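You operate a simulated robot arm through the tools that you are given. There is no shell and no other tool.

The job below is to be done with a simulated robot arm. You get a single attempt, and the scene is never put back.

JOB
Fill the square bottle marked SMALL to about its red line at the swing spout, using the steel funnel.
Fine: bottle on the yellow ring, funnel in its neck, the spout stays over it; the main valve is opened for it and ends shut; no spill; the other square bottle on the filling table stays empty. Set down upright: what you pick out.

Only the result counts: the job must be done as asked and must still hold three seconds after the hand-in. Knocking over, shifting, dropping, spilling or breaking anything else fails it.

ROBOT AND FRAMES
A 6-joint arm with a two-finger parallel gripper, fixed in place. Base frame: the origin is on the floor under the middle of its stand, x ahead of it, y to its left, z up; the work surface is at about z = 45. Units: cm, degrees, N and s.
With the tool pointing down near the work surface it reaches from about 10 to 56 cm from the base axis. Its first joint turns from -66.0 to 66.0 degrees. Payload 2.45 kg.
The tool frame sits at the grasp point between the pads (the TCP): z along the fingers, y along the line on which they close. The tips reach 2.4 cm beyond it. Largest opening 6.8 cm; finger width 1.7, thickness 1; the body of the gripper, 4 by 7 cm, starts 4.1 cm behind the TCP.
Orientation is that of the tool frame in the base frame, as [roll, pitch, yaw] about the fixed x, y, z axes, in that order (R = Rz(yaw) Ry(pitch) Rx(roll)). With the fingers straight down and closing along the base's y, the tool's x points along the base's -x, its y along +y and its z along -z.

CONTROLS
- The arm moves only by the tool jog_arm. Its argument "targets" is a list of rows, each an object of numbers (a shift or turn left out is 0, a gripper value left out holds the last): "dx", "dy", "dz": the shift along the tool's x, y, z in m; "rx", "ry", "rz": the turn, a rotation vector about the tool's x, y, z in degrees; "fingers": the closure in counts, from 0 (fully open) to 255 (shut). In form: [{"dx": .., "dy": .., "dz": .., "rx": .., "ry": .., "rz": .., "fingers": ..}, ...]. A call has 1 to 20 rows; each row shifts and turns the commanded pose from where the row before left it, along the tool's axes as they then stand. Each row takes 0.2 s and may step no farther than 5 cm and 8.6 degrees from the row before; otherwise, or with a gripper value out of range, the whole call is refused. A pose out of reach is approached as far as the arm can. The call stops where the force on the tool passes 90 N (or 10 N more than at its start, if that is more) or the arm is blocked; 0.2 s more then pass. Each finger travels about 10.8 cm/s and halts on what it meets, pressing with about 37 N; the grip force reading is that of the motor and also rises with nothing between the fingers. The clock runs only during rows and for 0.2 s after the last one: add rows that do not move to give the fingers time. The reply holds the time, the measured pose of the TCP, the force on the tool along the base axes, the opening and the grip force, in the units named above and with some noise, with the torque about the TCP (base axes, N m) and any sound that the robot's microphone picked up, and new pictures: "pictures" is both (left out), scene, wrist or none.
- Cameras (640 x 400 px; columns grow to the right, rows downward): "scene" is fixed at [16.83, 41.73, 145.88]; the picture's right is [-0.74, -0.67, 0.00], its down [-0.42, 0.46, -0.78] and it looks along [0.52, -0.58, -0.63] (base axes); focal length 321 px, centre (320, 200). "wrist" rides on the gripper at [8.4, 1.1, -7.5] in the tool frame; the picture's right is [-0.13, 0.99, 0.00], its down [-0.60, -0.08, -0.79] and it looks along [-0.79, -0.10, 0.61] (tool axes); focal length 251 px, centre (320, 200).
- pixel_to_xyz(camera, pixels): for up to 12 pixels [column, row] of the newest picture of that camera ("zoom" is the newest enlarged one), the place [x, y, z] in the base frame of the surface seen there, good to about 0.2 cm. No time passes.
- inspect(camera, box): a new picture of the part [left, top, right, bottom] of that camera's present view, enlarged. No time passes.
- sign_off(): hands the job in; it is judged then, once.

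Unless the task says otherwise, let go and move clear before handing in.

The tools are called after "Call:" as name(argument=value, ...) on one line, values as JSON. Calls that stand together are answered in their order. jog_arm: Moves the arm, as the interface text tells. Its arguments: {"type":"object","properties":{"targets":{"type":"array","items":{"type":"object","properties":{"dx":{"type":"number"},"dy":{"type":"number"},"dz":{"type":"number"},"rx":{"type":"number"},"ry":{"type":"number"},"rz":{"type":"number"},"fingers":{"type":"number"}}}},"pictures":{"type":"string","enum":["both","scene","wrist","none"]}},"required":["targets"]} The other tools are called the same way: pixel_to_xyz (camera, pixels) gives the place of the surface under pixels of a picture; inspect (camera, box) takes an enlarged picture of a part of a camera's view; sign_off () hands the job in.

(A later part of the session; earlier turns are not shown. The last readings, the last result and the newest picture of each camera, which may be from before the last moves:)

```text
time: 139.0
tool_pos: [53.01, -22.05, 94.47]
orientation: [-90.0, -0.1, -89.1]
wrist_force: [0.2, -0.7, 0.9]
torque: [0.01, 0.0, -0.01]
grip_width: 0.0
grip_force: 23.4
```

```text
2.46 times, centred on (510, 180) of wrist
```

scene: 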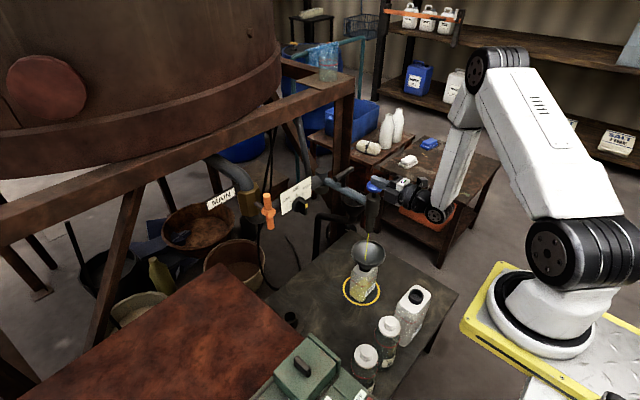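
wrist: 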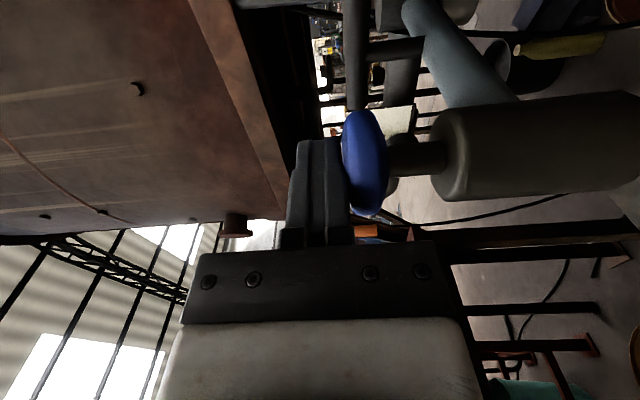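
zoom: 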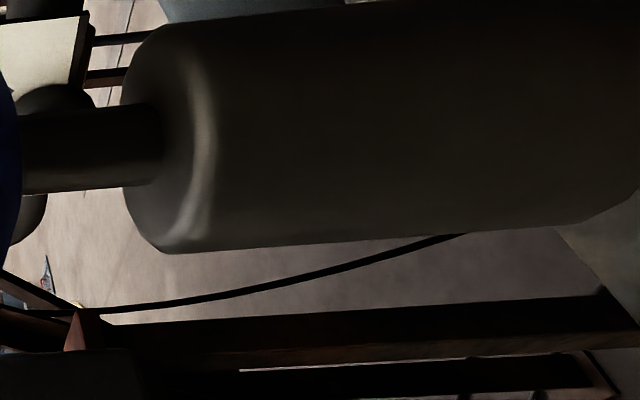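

The liquid surface's left corner is at (115,290) in the zoom, the red line's at (125,150) and the bottle base's at about (113,335), so it's roughly a quarter full after about 2.7 s. I'll get the heights in 3D to calibrate.

Call:
pixel_to_xyz(camera="scene", pixels=[[351.2, 277.6], [363.6, 285.9], [357, 281.5], [370, 281], [375, 275.5], [350.5, 290], [360, 295], [350.5, 293]])

Call:
jog_arm(targets=[{}, {}, {}, {}, {}, {}, {}, {}, {}], pictures="scene")

Call:
inspect(camera="scene", box=[350, 265, 385, 300])

Call:
inspect(camera="scene", box=[340, 220, 395, 300])

```text
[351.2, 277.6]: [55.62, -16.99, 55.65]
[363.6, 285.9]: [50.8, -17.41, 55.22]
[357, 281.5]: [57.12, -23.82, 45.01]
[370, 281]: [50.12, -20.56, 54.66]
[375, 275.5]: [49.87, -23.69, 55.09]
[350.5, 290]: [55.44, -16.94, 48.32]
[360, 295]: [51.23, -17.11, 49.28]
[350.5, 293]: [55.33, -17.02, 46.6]
```

```text
time: 141.0
tool_pos: [52.94, -22.18, 94.5]
orientation: [-90.0, -0.1, -89.3]
wrist_force: [-1.3, 0.8, -0.3]
torque: [0.01, -0.02, 0.01]
grip_width: 0.0
grip_force: 23.8
```

scene: 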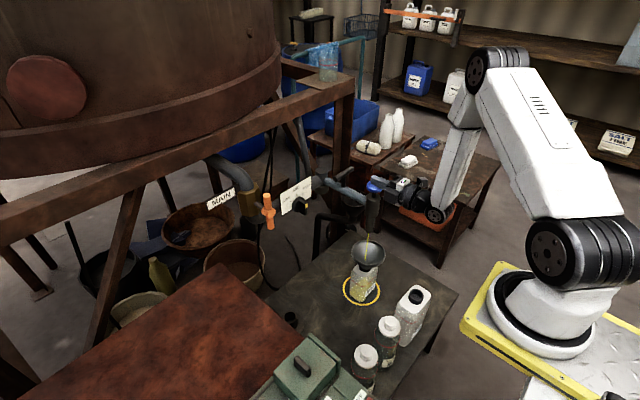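

```text
11.43 times, centred on (368, 282) of scene
```

zoom: 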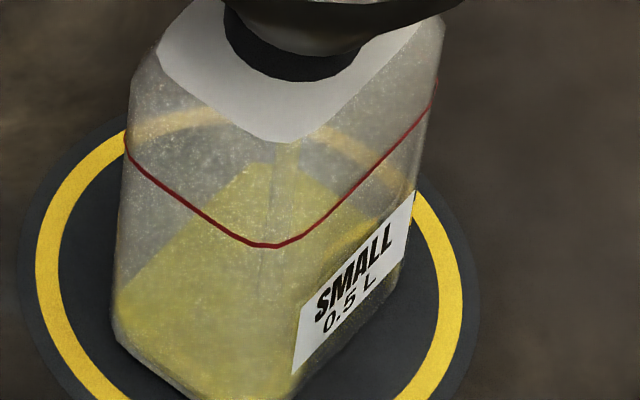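

```text
5.00 times, centred on (368, 260) of scene
```

zoom: 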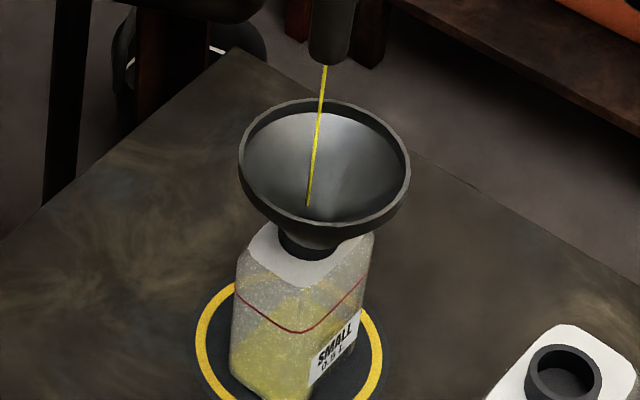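

The red line is at z≈55.2 and the level has only reached about z=46–46.5, so filling is slow and steady. I'll hold for 4 s and measure the rate again.

Call:
jog_arm(targets=[{}, {}, {}, {}, {}, {}, {}, {}, {}, {}, {}, {}, {}, {}, {}, {}, {}, {}, {}], pictures="scene")

Call:
inspect(camera="scene", box=[350, 265, 385, 300])

Call:
inspect(camera="scene", box=[335, 190, 415, 290])

```text
time: 145.0
tool_pos: [52.99, -22.08, 94.49]
orientation: [-90.0, -0.1, -89.2]
wrist_force: [-0.7, 0.8, 0.1]
torque: [0.0, 0.0, 0.02]
grip_width: 0.01
grip_force: 23.6
```

scene: 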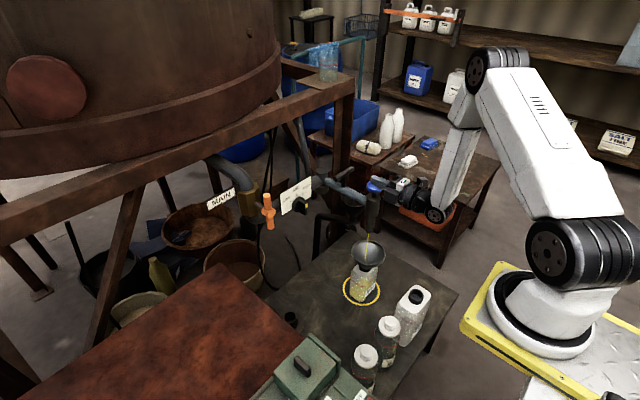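

```text
11.43 times, centred on (368, 282) of scene
```

zoom: 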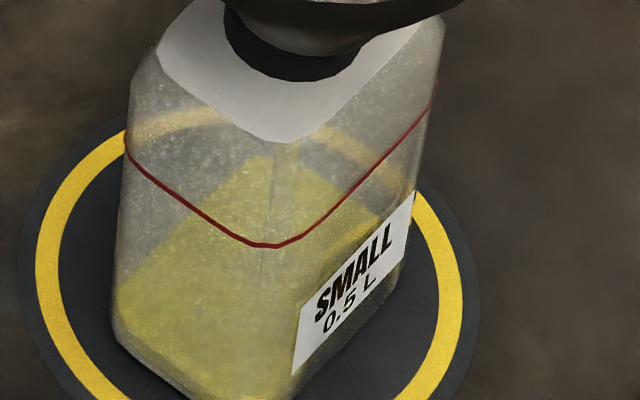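

```text
4.00 times, centred on (375, 240) of scene
```

zoom: 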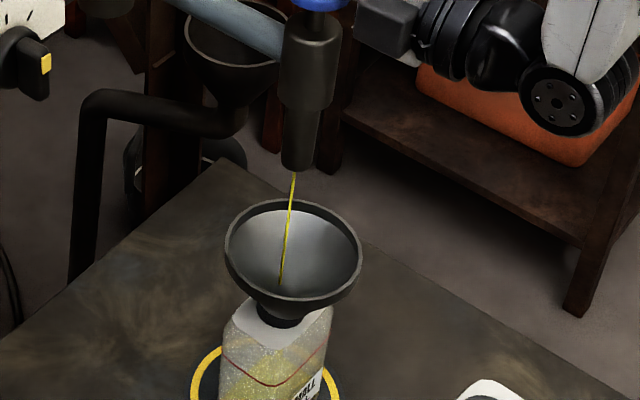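

The surface is rising only about 0.3 cm in 4 s, so the button is barely pressed. I'll press 3 mm further and check that the funnel keeps up.

Call:
jog_arm(targets=[{"dy": 0.003}, {}], pictures="scene")

Call:
inspect(camera="scene", box=[335, 190, 415, 290])

```text
time: 145.6
tool_pos: [52.89, -22.1, 94.18]
orientation: [-89.9, -0.2, -89.1]
wrist_force: [0.7, -0.2, 2.6]
torque: [-0.04, 0.0, 0.0]
grip_width: 0.0
grip_force: 23.1
```

scene: 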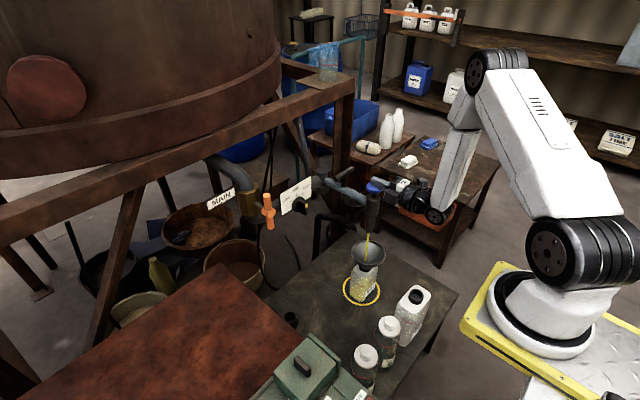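

```text
4.00 times, centred on (375, 240) of scene
```

zoom: 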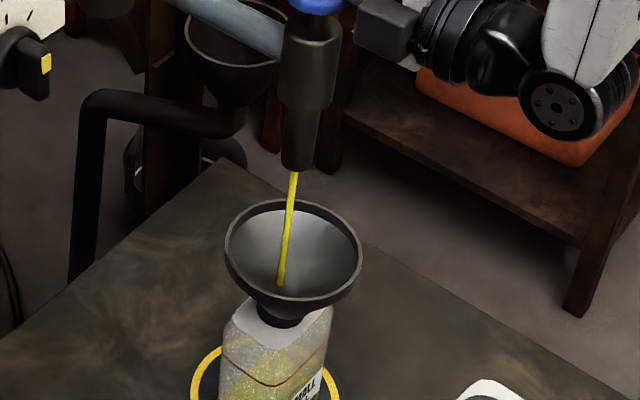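

The stream is thicker and the funnel shows no pooling. Holding for 2 s and checking the level.

Call:
jog_arm(targets=[{}, {}, {}, {}, {}, {}, {}, {}, {}], pictures="scene")

Call:
inspect(camera="scene", box=[335, 190, 415, 290])

Call:
inspect(camera="scene", box=[350, 265, 385, 300])

```text
time: 147.6
tool_pos: [53.0, -22.0, 94.04]
orientation: [-90.1, -0.1, -89.2]
wrist_force: [-0.8, 0.0, 2.9]
torque: [0.01, 0.01, -0.03]
grip_width: 0.0
grip_force: 23.1
```

scene: 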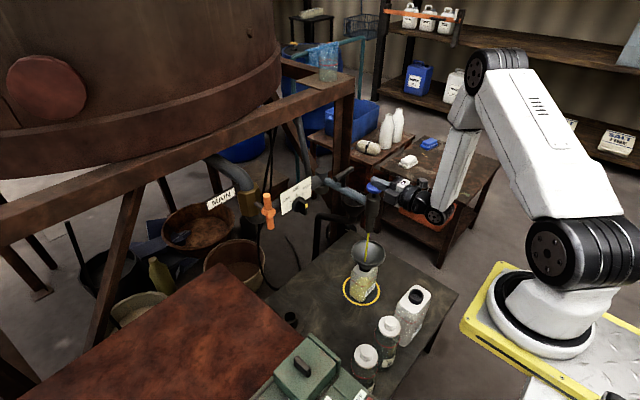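

```text
4.00 times, centred on (375, 240) of scene
```

zoom: 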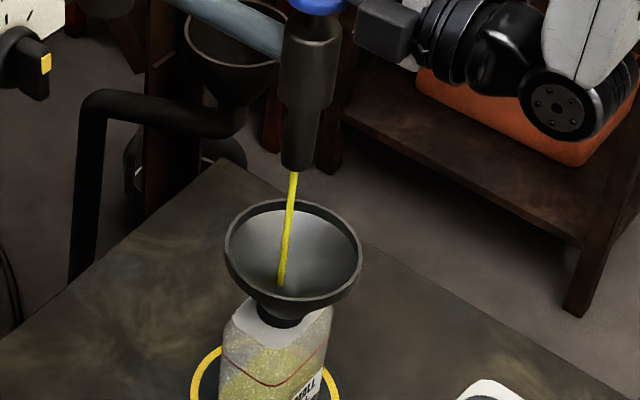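

```text
11.43 times, centred on (368, 282) of scene
```

zoom: 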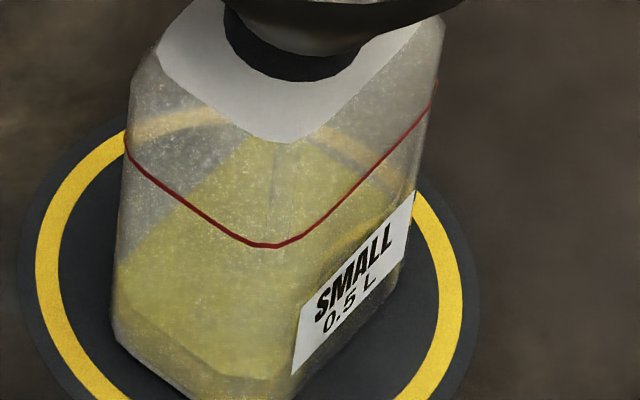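

The level is climbing faster and the funnel is still clear. The front edge of the liquid is around (215,372), near z=47. Holding for 4 s.

Call:
jog_arm(targets=[{}, {}, {}, {}, {}, {}, {}, {}, {}, {}, {}, {}, {}, {}, {}, {}, {}, {}, {}], pictures="scene")

Call:
inspect(camera="scene", box=[335, 190, 415, 290])

Call:
inspect(camera="scene", box=[350, 265, 385, 300])

```text
time: 151.6
tool_pos: [53.05, -22.16, 94.22]
orientation: [-89.9, -0.1, -89.3]
wrist_force: [-0.8, 0.0, 3.7]
torque: [0.01, -0.02, 0.0]
grip_width: 0.0
grip_force: 23.8
```

scene: 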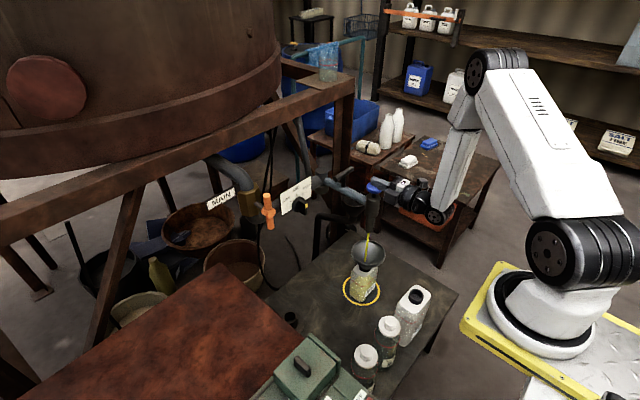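

```text
4.00 times, centred on (375, 240) of scene
```

zoom: 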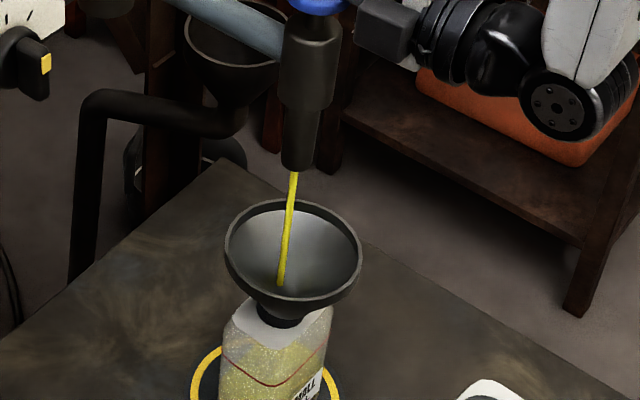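

```text
11.43 times, centred on (368, 282) of scene
```

zoom: 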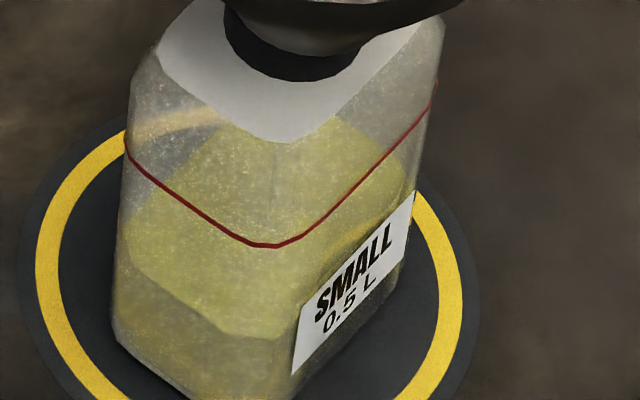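

The surface outline is clear now: its left corner is at (120,255) against the red line's (125,150) and the base's (113,335), so about 43% full and rising about 7% per second. Holding for 3 s more.

Call:
jog_arm(targets=[{}, {}, {}, {}, {}, {}, {}, {}, {}, {}, {}, {}, {}, {}], pictures="scene")

Call:
inspect(camera="scene", box=[335, 190, 415, 290])

Call:
inspect(camera="scene", box=[350, 265, 385, 300])

```text
time: 154.6
tool_pos: [52.98, -22.05, 94.27]
orientation: [-90.0, -0.1, -89.3]
wrist_force: [-0.2, 0.5, 2.2]
torque: [0.02, 0.0, -0.01]
grip_width: 0.0
grip_force: 23.0
```

scene: 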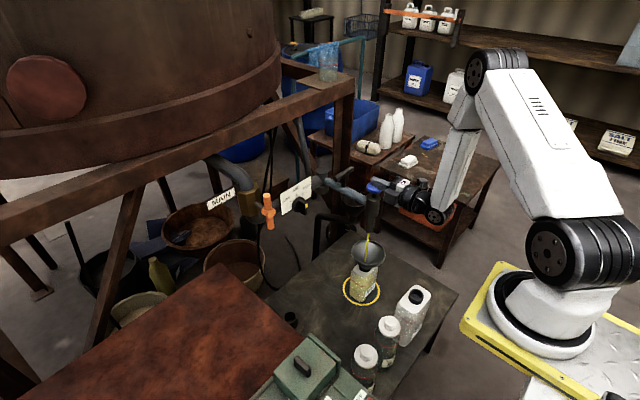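

```text
4.00 times, centred on (375, 240) of scene
```

zoom: 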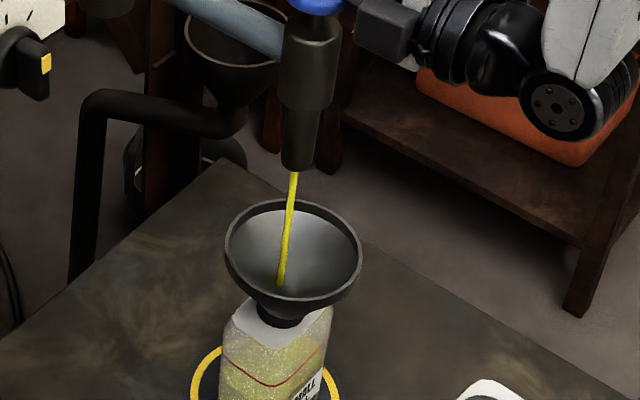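

```text
11.43 times, centred on (368, 282) of scene
```

zoom: 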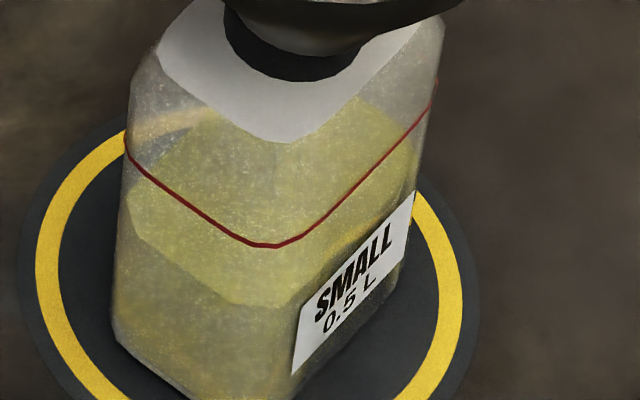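

About 64% now, still rising 7% per second, with the stream steady and the funnel clear. Holding for 2.4 s more, then I'll slow down.

Call:
jog_arm(targets=[{}, {}, {}, {}, {}, {}, {}, {}, {}, {}, {}], pictures="scene")

Call:
inspect(camera="scene", box=[350, 265, 385, 300])

```text
time: 157.0
tool_pos: [52.87, -22.13, 94.09]
orientation: [-90.0, -0.1, -89.3]
wrist_force: [0.2, 0.8, 3.0]
torque: [0.03, 0.0, -0.02]
grip_width: 0.01
grip_force: 23.7
```

scene: 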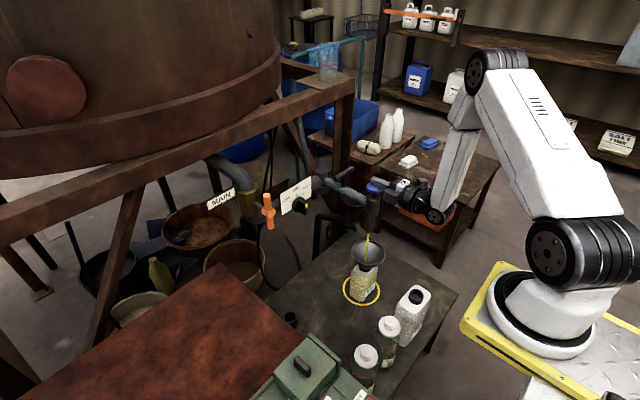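

```text
11.43 times, centred on (368, 282) of scene
```

zoom: 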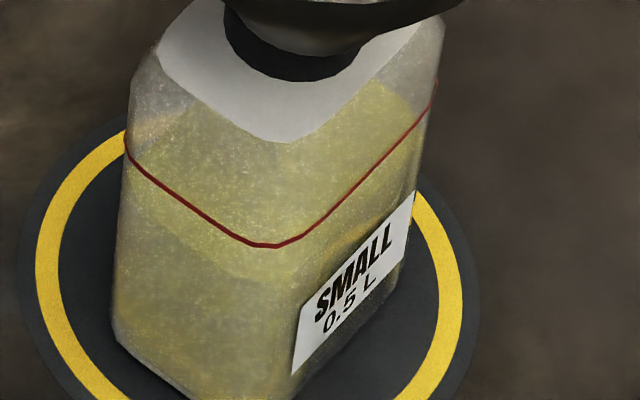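

About 80% full. I'll hold 1.4 s more, to about 90%, then release the button and see how much still drips.

Call:
jog_arm(targets=[{}, {}, {}, {}, {}, {}], pictures="scene")

Call:
inspect(camera="scene", box=[350, 265, 385, 300])

```text
time: 158.4
tool_pos: [52.94, -22.12, 94.26]
orientation: [-90.0, -0.1, -89.3]
wrist_force: [-0.6, -0.3, 3.1]
torque: [-0.01, 0.02, -0.02]
grip_width: 0.02
grip_force: 23.7
```

scene: 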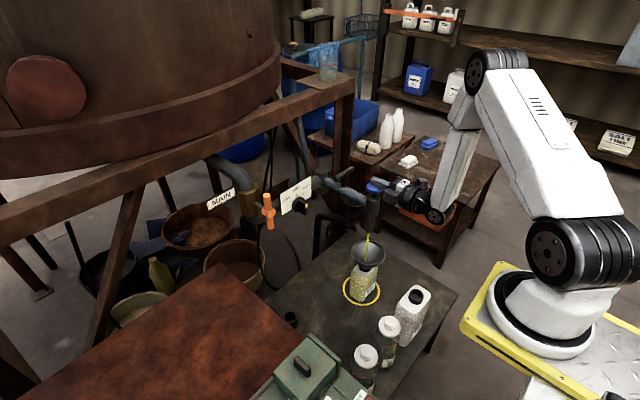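

```text
11.43 times, centred on (368, 282) of scene
```

zoom: 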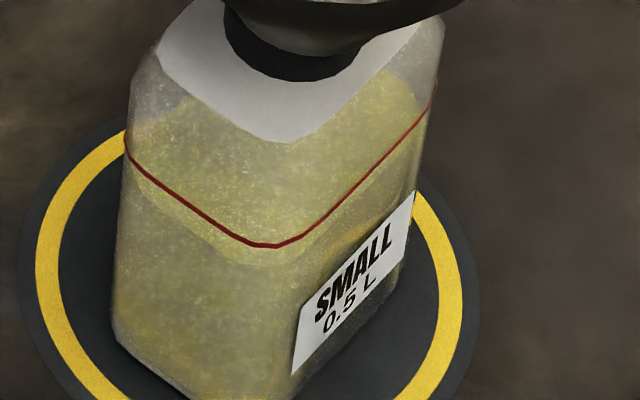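

The front edge is just under the red line at (262,262), about 89%. I'll raise off the button now and check the after-flow.

Call:
jog_arm(targets=[{"dy": -0.008}], pictures="scene")

Call:
inspect(camera="scene", box=[335, 190, 415, 290])

Call:
inspect(camera="scene", box=[350, 265, 385, 300])

```text
time: 158.8
tool_pos: [52.98, -21.97, 94.93]
orientation: [-90.1, -0.1, -89.2]
wrist_force: [0.0, -0.1, 0.3]
torque: [-0.02, -0.04, -0.01]
grip_width: 0.01
grip_force: 23.2
```

scene: 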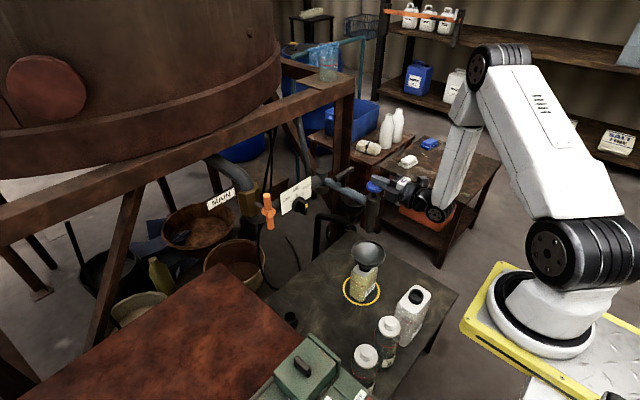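

```text
4.00 times, centred on (375, 240) of scene
```

zoom: 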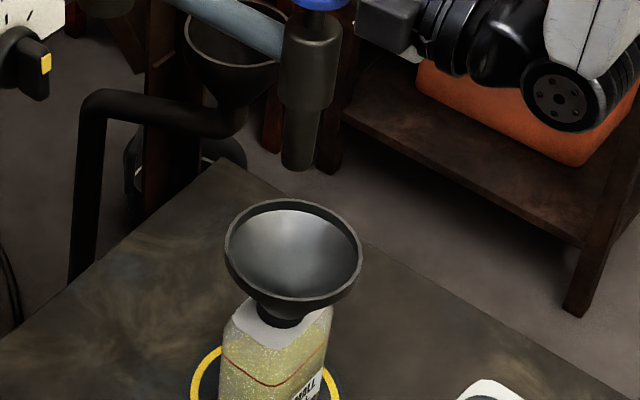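

```text
11.43 times, centred on (368, 282) of scene
```

zoom: 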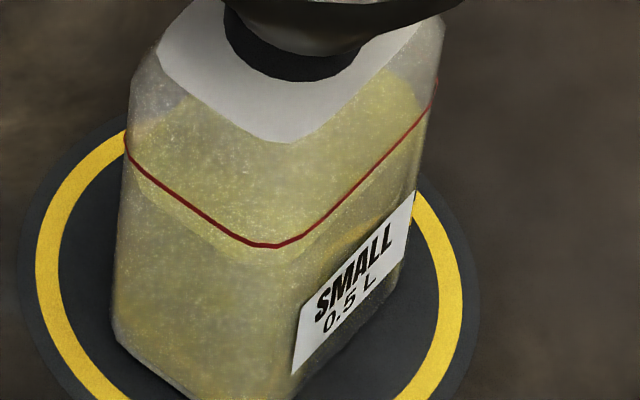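

The flow stops at once when released and the level is about 91%. I'll top up with a short timed press: press, hold 0.4 s, release.

Call:
jog_arm(targets=[{"dy": 0.008}, {}, {}, {"dy": -0.008}], pictures="scene")

Call:
inspect(camera="scene", box=[350, 265, 385, 300])

Call:
inspect(camera="scene", box=[335, 190, 415, 290])

```text
time: 159.8
tool_pos: [52.74, -22.06, 95.03]
orientation: [-90.0, -0.1, -89.3]
wrist_force: [0.1, 0.2, 0.1]
torque: [-0.01, 0.0, -0.01]
grip_width: 0.0
grip_force: 23.6
```

scene: 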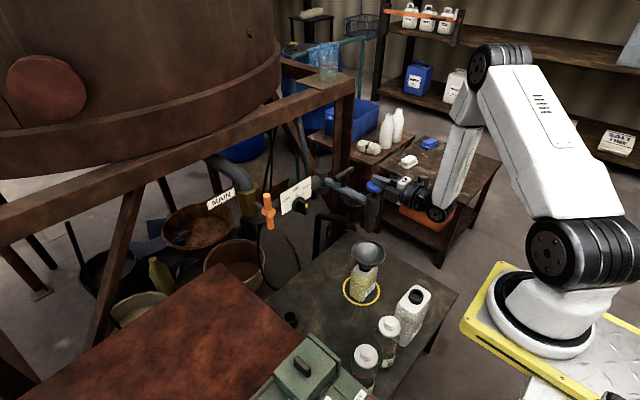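

```text
11.43 times, centred on (368, 282) of scene
```

zoom: 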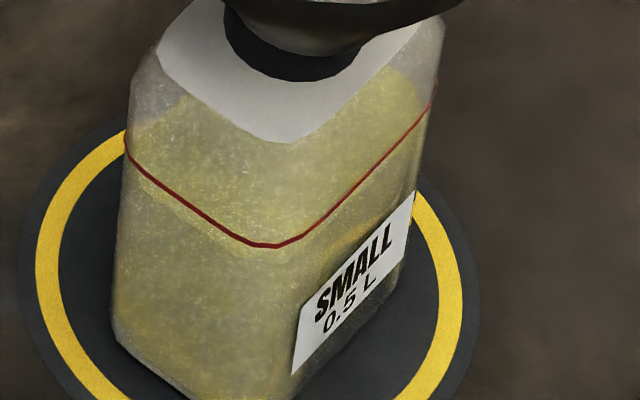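

```text
4.00 times, centred on (375, 240) of scene
```

zoom: 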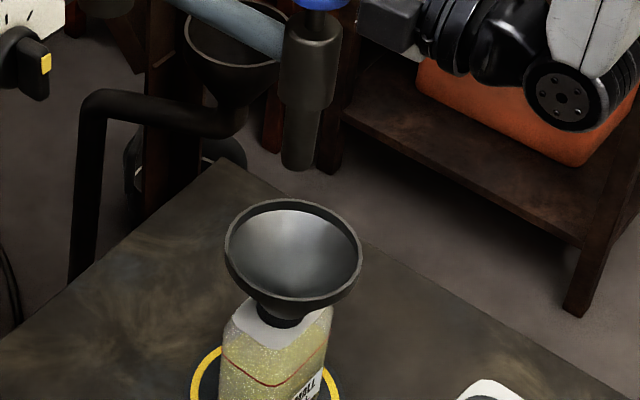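

Call:
inspect(camera="scene", box=[350, 270, 374, 292])

```text
16.00 times, centred on (362, 281) of scene
```

zoom: 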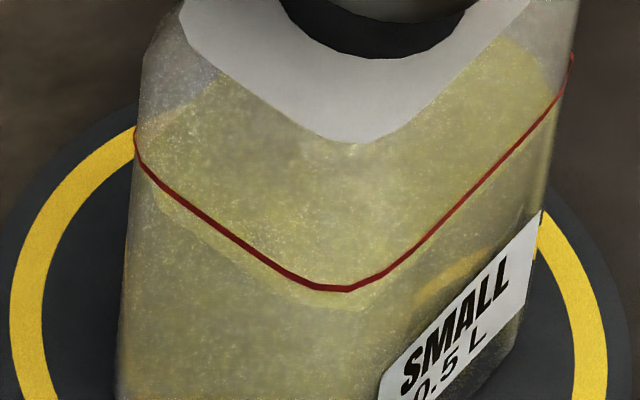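

At higher zoom the surface edge is about 17 px (0.8 cm) below the red line, roughly 92%. Another press with a 0.8 s hold.

Call:
jog_arm(targets=[{"dy": 0.008}, {}, {}, {}, {}, {"dy": -0.008}], pictures="scene")

Call:
inspect(camera="scene", box=[350, 270, 374, 292])

```text
time: 161.2
tool_pos: [53.03, -22.07, 94.87]
orientation: [-90.0, -0.1, -89.1]
wrist_force: [0.1, 0.6, -0.3]
torque: [0.01, 0.02, -0.01]
grip_width: 0.0
grip_force: 23.3
```

scene: 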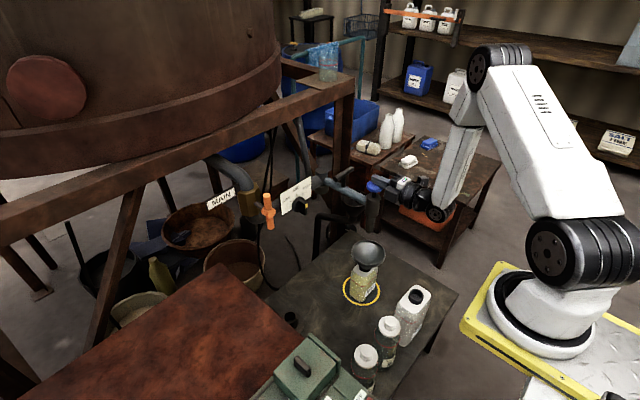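

```text
16.00 times, centred on (362, 281) of scene
```

zoom: 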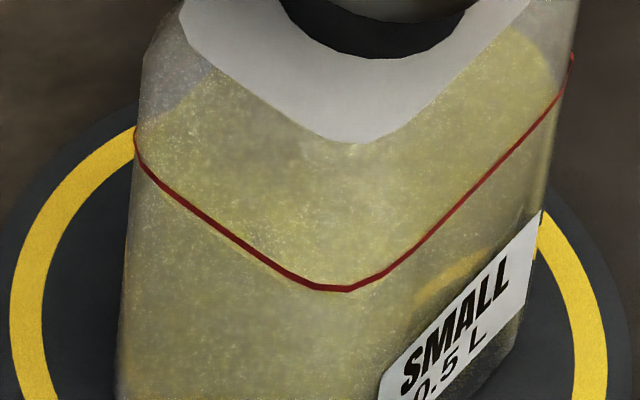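

The surface edge is now almost on the red line at (345,293) against (345,288). One last short press to finish.

Call:
jog_arm(targets=[{"dy": 0.008}, {}, {"dy": -0.008}, {}, {}], pictures="scene")

Call:
inspect(camera="scene", box=[350, 270, 374, 292])

Call:
inspect(camera="scene", box=[335, 190, 415, 290])

```text
time: 162.4
tool_pos: [52.85, -22.24, 95.04]
orientation: [-90.0, -0.1, -89.2]
wrist_force: [0.5, 0.5, 0.0]
torque: [0.01, 0.02, -0.01]
grip_width: 0.0
grip_force: 23.0
```

scene: 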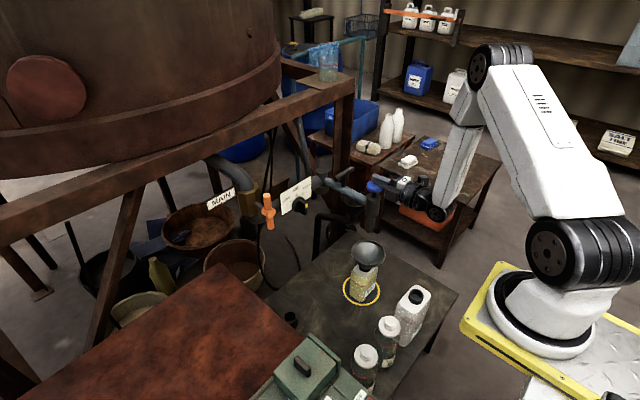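

```text
16.00 times, centred on (362, 281) of scene
```

zoom: 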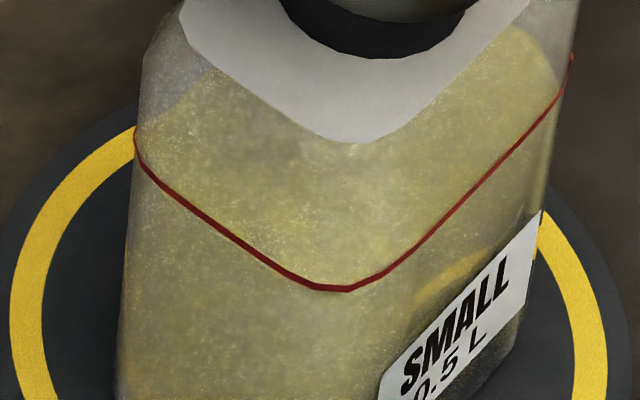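

```text
4.00 times, centred on (375, 240) of scene
```

zoom: 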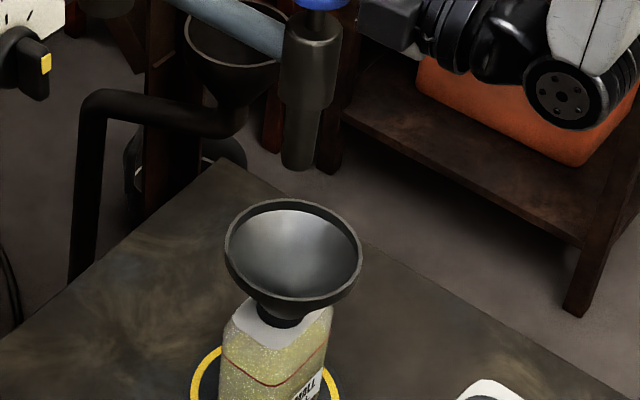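

The level is on the red line and the flow has stopped. Now I'll shut MAIN: rise from the button, cross back over and bring the fingers to the +y side of the handle's upper end.

Call:
jog_arm(targets=[{"dy": -0.045}, {"dy": -0.045}, {"dx": -0.0445, "dz": 0.006}, {"dx": -0.0445, "dz": 0.006}, {"dx": -0.0445, "dz": 0.006}, {"dx": -0.0445, "dz": 0.006}, {"dx": -0.0445, "dz": 0.006}, {"dx": -0.0445, "dz": 0.006}, {"dx": -0.0445, "dz": 0.006}, {}], pictures="both")

Call:
inspect(camera="scene", box=[230, 170, 330, 270])

Call:
pixel_to_xyz(camera="scene", pixels=[[266, 196], [268, 200], [267, 208], [270, 212], [271, 225], [272, 228], [262, 230], [264, 240], [258, 226]])

```text
time: 164.6
tool_pos: [56.87, 8.69, 103.85]
orientation: [-90.1, -0.1, -89.3]
wrist_force: [-0.2, 0.6, 0.6]
torque: [0.0, 0.03, -0.03]
grip_width: 0.0
grip_force: 23.8
```

scene: 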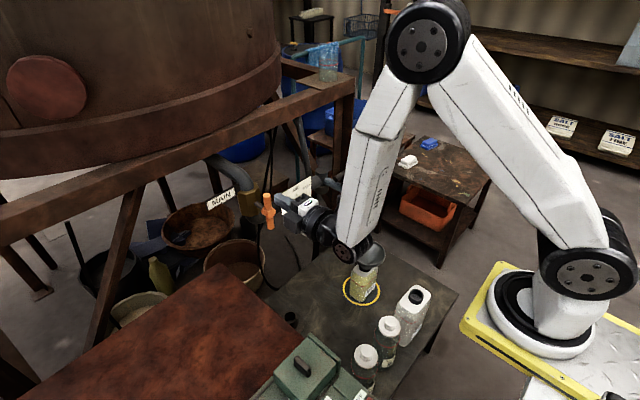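
wrist: 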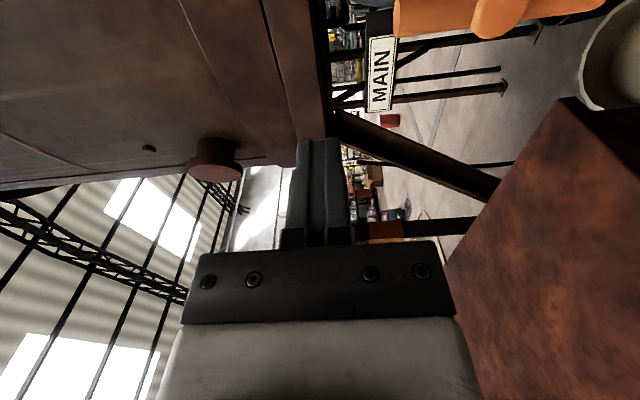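

```text
4.00 times, centred on (280, 220) of scene
```

zoom: 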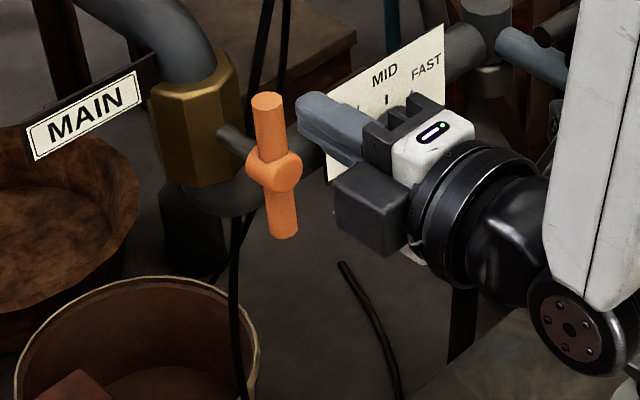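

```text
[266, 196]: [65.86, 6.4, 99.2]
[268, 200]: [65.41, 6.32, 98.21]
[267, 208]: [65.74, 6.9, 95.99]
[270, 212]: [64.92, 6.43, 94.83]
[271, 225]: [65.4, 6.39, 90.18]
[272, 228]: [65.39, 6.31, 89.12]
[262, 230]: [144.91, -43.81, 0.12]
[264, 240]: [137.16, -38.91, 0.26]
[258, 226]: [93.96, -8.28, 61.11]
```

The handle is vertical with its top at (65.9,6.0,99.2), and there's nothing else nearby. I'll lower to z=98 and move in on its +y side.

Call:
jog_arm(targets=[{"dx": -0.003, "dy": 0.029}, {"dy": 0.029}, {"dz": 0.04}, {"dz": 0.04}, {}], pictures="both")

Call:
inspect(camera="scene", box=[230, 170, 330, 270])

```text
time: 165.8
tool_pos: [64.53, 9.31, 98.17]
orientation: [-90.0, -0.2, -89.3]
wrist_force: [-0.3, 0.2, -1.3]
torque: [0.0, -0.02, 0.01]
grip_width: 0.0
grip_force: 23.9
```

scene: 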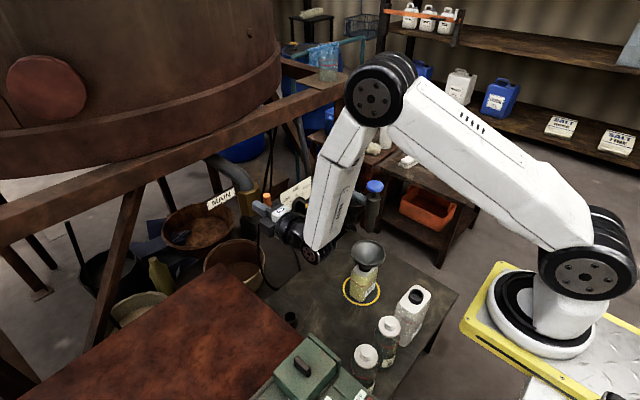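
wrist: 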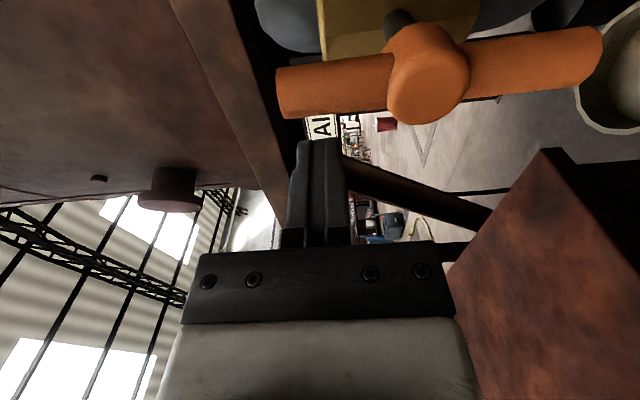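

```text
4.00 times, centred on (280, 220) of scene
```

zoom: 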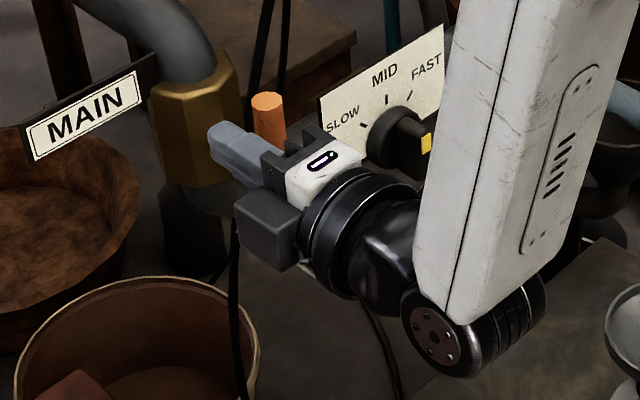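

The closed fingers are beside the handle's upper end. I'll push it along the arc toward −y, checking partway.

Call:
jog_arm(targets=[{"dx": 0.0156, "dy": 0.0017}, {"dx": 0.0105, "dy": -0.0034}, {"dx": 0.011, "dy": -0.0005}, {"dx": 0.0107, "dy": 0.0023}], pictures="both")

Call:
inspect(camera="scene", box=[230, 170, 330, 270])

```text
time: 166.8
tool_pos: [64.64, 4.87, 98.03]
orientation: [-90.0, -0.2, -89.4]
wrist_force: [0.6, 1.1, 0.6]
torque: [0.01, 0.03, 0.05]
grip_width: 0.0
grip_force: 23.7
```

scene: 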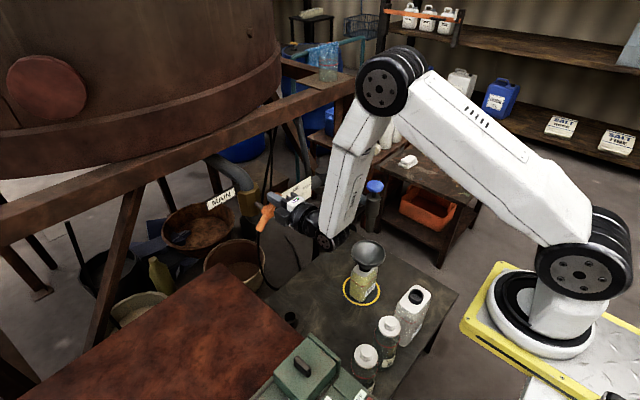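
wrist: 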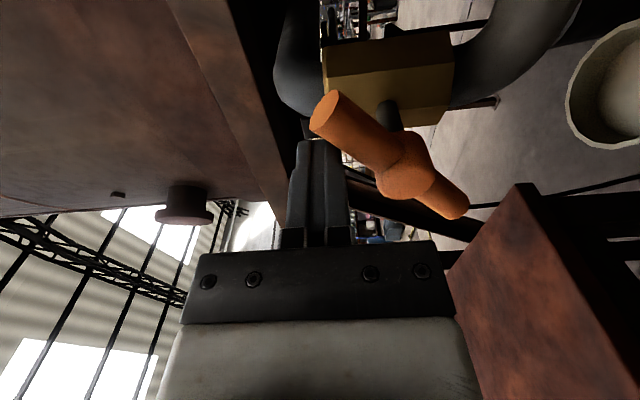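

```text
4.00 times, centred on (280, 220) of scene
```

zoom: 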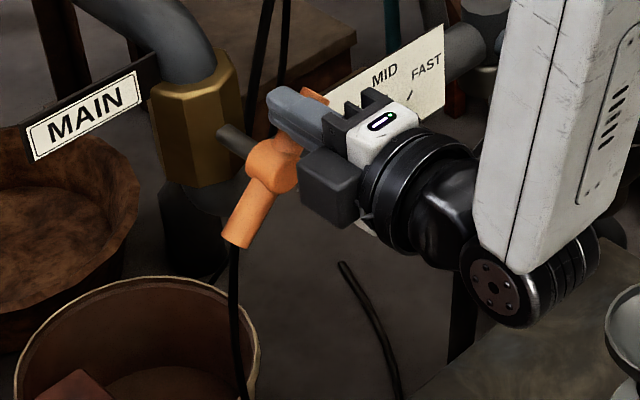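

The handle is turning back, about 40° so far. Continuing to fully horizontal with a slight overpress to find the stop.

Call:
jog_arm(targets=[{"dx": 0.0098, "dy": 0.005}, {"dx": 0.0081, "dy": 0.0074}, {"dx": 0.006, "dy": 0.0092}, {"dx": 0.001, "dy": 0.004}, {}], pictures="both")

Call:
inspect(camera="scene", box=[230, 170, 330, 270])

Call:
pixel_to_xyz(camera="wrist", pixels=[[400, 150], [400, 250], [400, 100], [410, 200], [420, 170]])

```text
time: 168.0
tool_pos: [64.77, 2.14, 95.97]
orientation: [-89.4, 0.0, -89.3]
wrist_force: [-16.5, 3.8, 26.6]
torque: [0.13, -0.21, 0.07]
grip_width: 0.01
grip_force: 24.1
```

scene: 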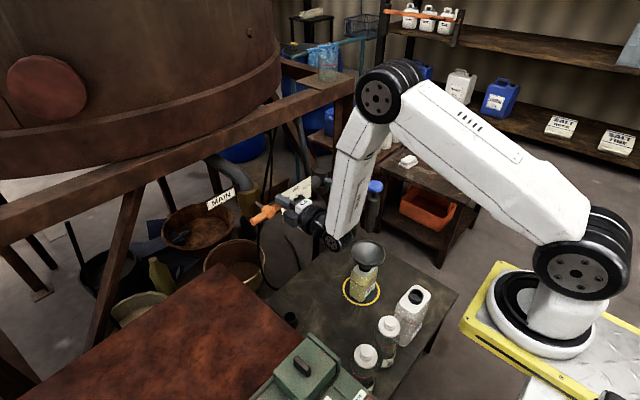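
wrist: 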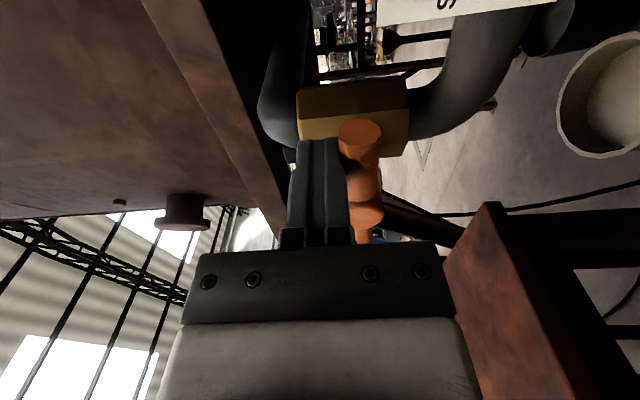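

```text
4.00 times, centred on (280, 220) of scene
```

zoom: 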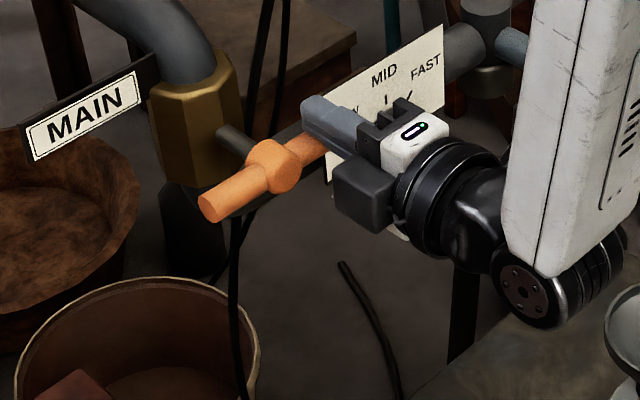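

```text
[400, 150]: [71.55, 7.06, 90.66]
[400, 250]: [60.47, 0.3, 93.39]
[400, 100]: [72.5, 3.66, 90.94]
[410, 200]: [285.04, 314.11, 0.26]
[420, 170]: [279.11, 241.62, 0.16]
```

There's 27 N of resistance with the bar horizontal, so the valve is at its shut stop. I'll lift off, back away and verify.

Call:
jog_arm(targets=[{"dy": -0.015}, {"dy": -0.03}, {"dz": -0.04}, {"dz": -0.04}, {}], pictures="both")

Call:
inspect(camera="scene", box=[230, 170, 330, 270])

Call:
pixel_to_xyz(camera="scene", pixels=[[253, 220], [258, 218], [264, 215], [268, 212], [276, 208], [282, 205], [285, 203]])

Call:
inspect(camera="scene", box=[335, 180, 415, 310])

```text
time: 169.2
tool_pos: [56.69, 1.8, 99.93]
orientation: [-90.1, -0.1, -89.3]
wrist_force: [0.3, 0.3, 0.4]
torque: [0.0, -0.03, -0.01]
grip_width: 0.0
grip_force: 23.7
```

scene: 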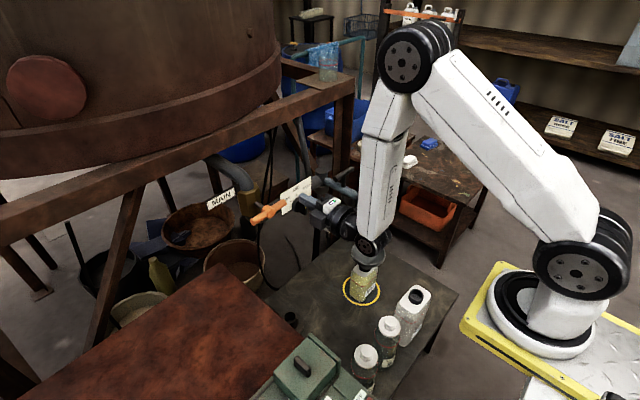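
wrist: 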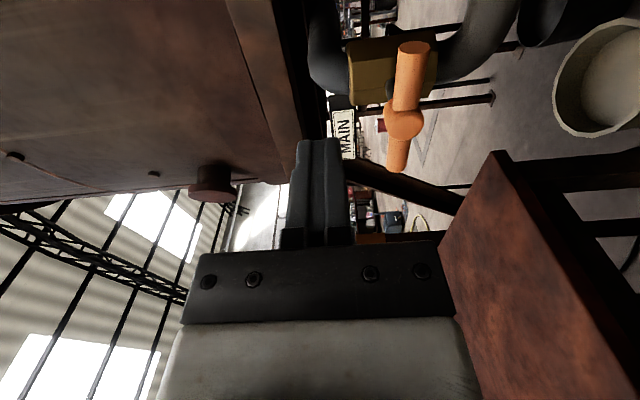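

```text
4.00 times, centred on (280, 220) of scene
```

zoom: 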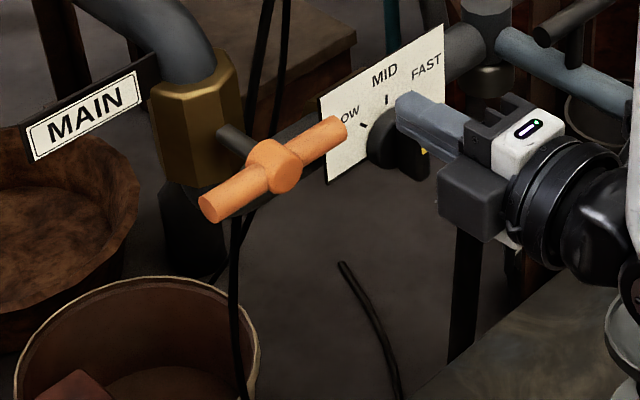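

```text
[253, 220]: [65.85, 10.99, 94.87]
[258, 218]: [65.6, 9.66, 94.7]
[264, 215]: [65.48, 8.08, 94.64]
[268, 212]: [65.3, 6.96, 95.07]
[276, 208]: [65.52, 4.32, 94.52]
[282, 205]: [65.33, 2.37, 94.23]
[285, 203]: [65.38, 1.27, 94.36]
```

```text
3.08 times, centred on (375, 245) of scene
```

zoom: 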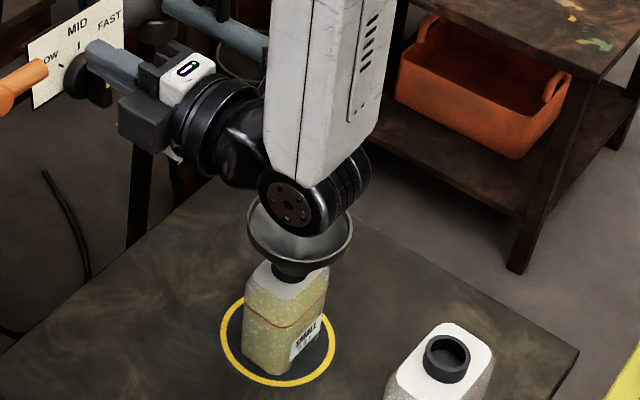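

The handle is horizontal again (z≈94.6 along its length, as at the start), so MAIN is shut. I'll move the arm up and aside for a clear final check.

Call:
jog_arm(targets=[{"dy": -0.045}, {"dy": -0.045}, {"dx": -0.04}, {"dx": -0.04}, {"dx": -0.03}, {}, {}], pictures="both")

Call:
inspect(camera="scene", box=[335, 170, 425, 310])

Call:
inspect(camera="scene", box=[350, 270, 374, 292])

Call:
inspect(camera="scene", box=[330, 250, 480, 400])

```text
time: 170.8
tool_pos: [56.8, 13.19, 109.25]
orientation: [-90.0, -0.1, -89.4]
wrist_force: [-0.3, 0.2, 0.7]
torque: [-0.02, 0.0, -0.02]
grip_width: 0.0
grip_force: 23.8
```

scene: 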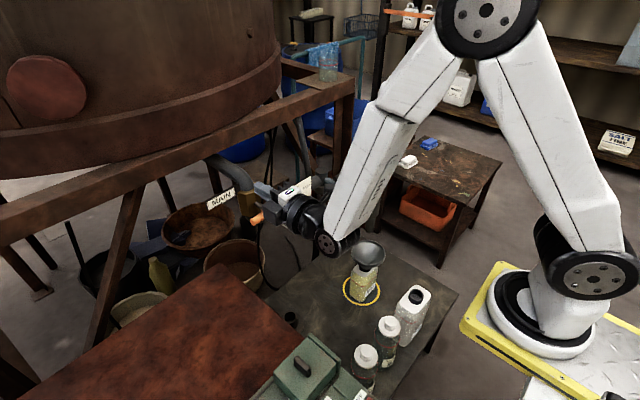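
wrist: 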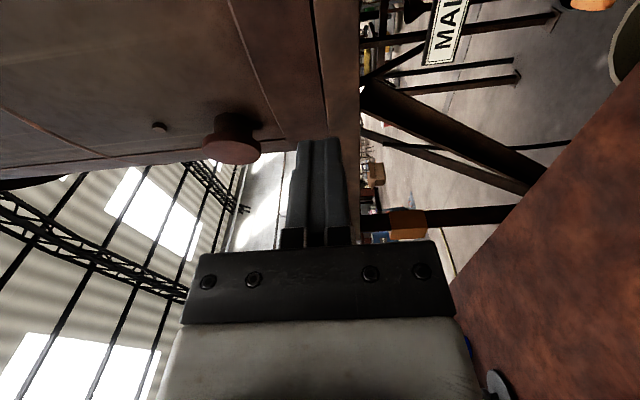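

```text
2.86 times, centred on (380, 240) of scene
```

zoom: 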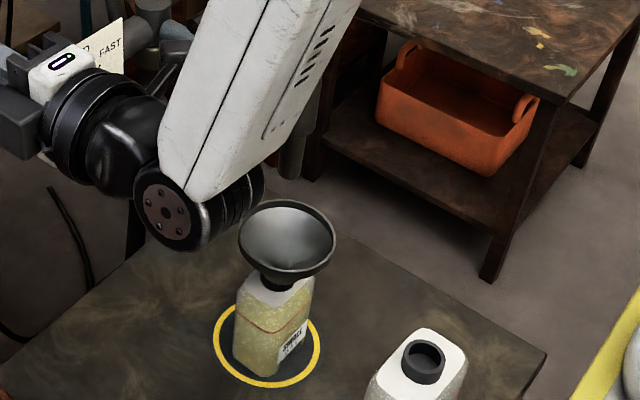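

```text
16.00 times, centred on (362, 281) of scene
```

zoom: 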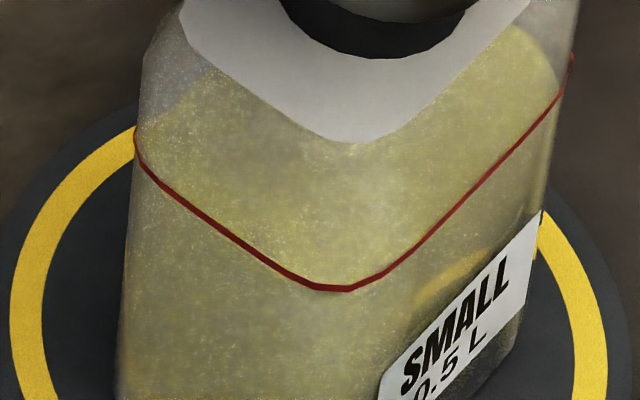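

```text
2.67 times, centred on (405, 325) of scene
```

zoom: 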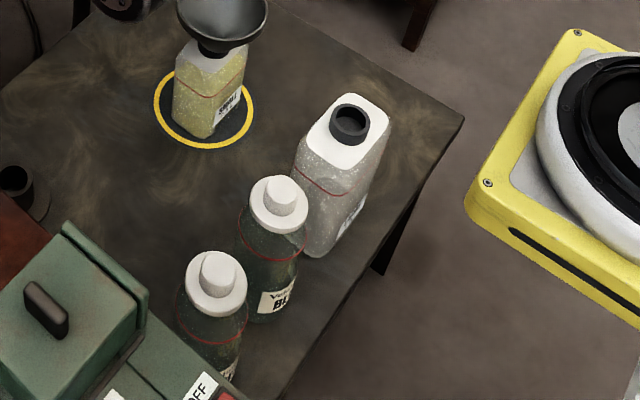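

The level sits on the red line, the table is dry, and LARGE stands upright and empty. The forearm hides the nozzle, so I'll shift a little to confirm the spout is still over the funnel.

Call:
jog_arm(targets=[{"dy": -0.04}, {"dy": -0.04}, {"dx": -0.02}, {}, {}], pictures="scene")

Call:
inspect(camera="scene", box=[300, 160, 420, 310])

Call:
pixel_to_xyz(camera="scene", pixels=[[371, 225], [371, 230], [368, 225], [375, 186], [372, 205], [367, 240], [353, 250], [380, 250]])

```text
time: 172.0
tool_pos: [56.83, 15.22, 117.3]
orientation: [-90.0, 0.1, -89.1]
wrist_force: [-0.3, -0.6, 0.5]
torque: [0.01, 0.03, 0.02]
grip_width: 0.0
grip_force: 24.1
```

scene: 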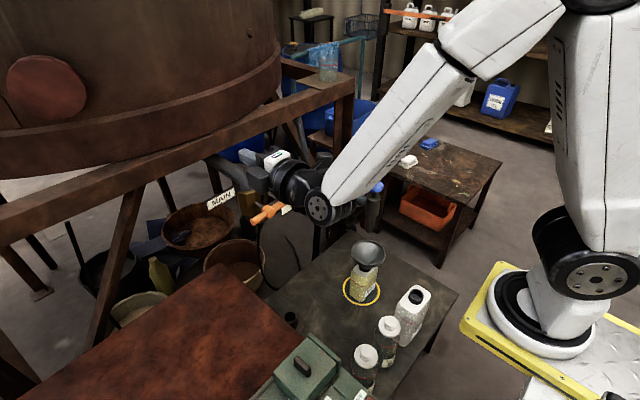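

```text
2.67 times, centred on (360, 235) of scene
```

zoom: 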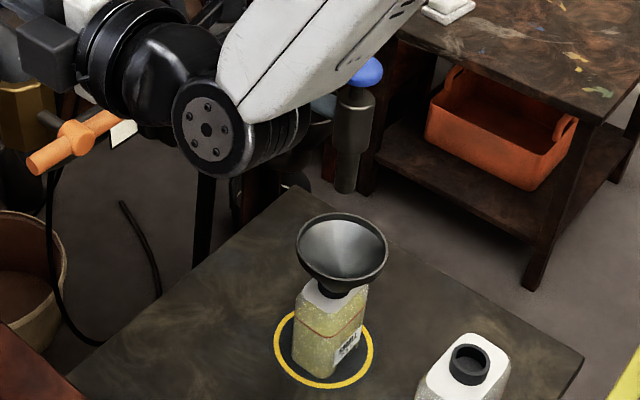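

```text
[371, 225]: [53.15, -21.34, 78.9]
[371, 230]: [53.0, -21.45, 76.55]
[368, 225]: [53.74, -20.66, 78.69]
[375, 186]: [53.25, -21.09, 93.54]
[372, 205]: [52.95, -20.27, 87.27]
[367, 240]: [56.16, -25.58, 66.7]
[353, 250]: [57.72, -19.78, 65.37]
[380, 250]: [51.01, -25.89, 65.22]
```

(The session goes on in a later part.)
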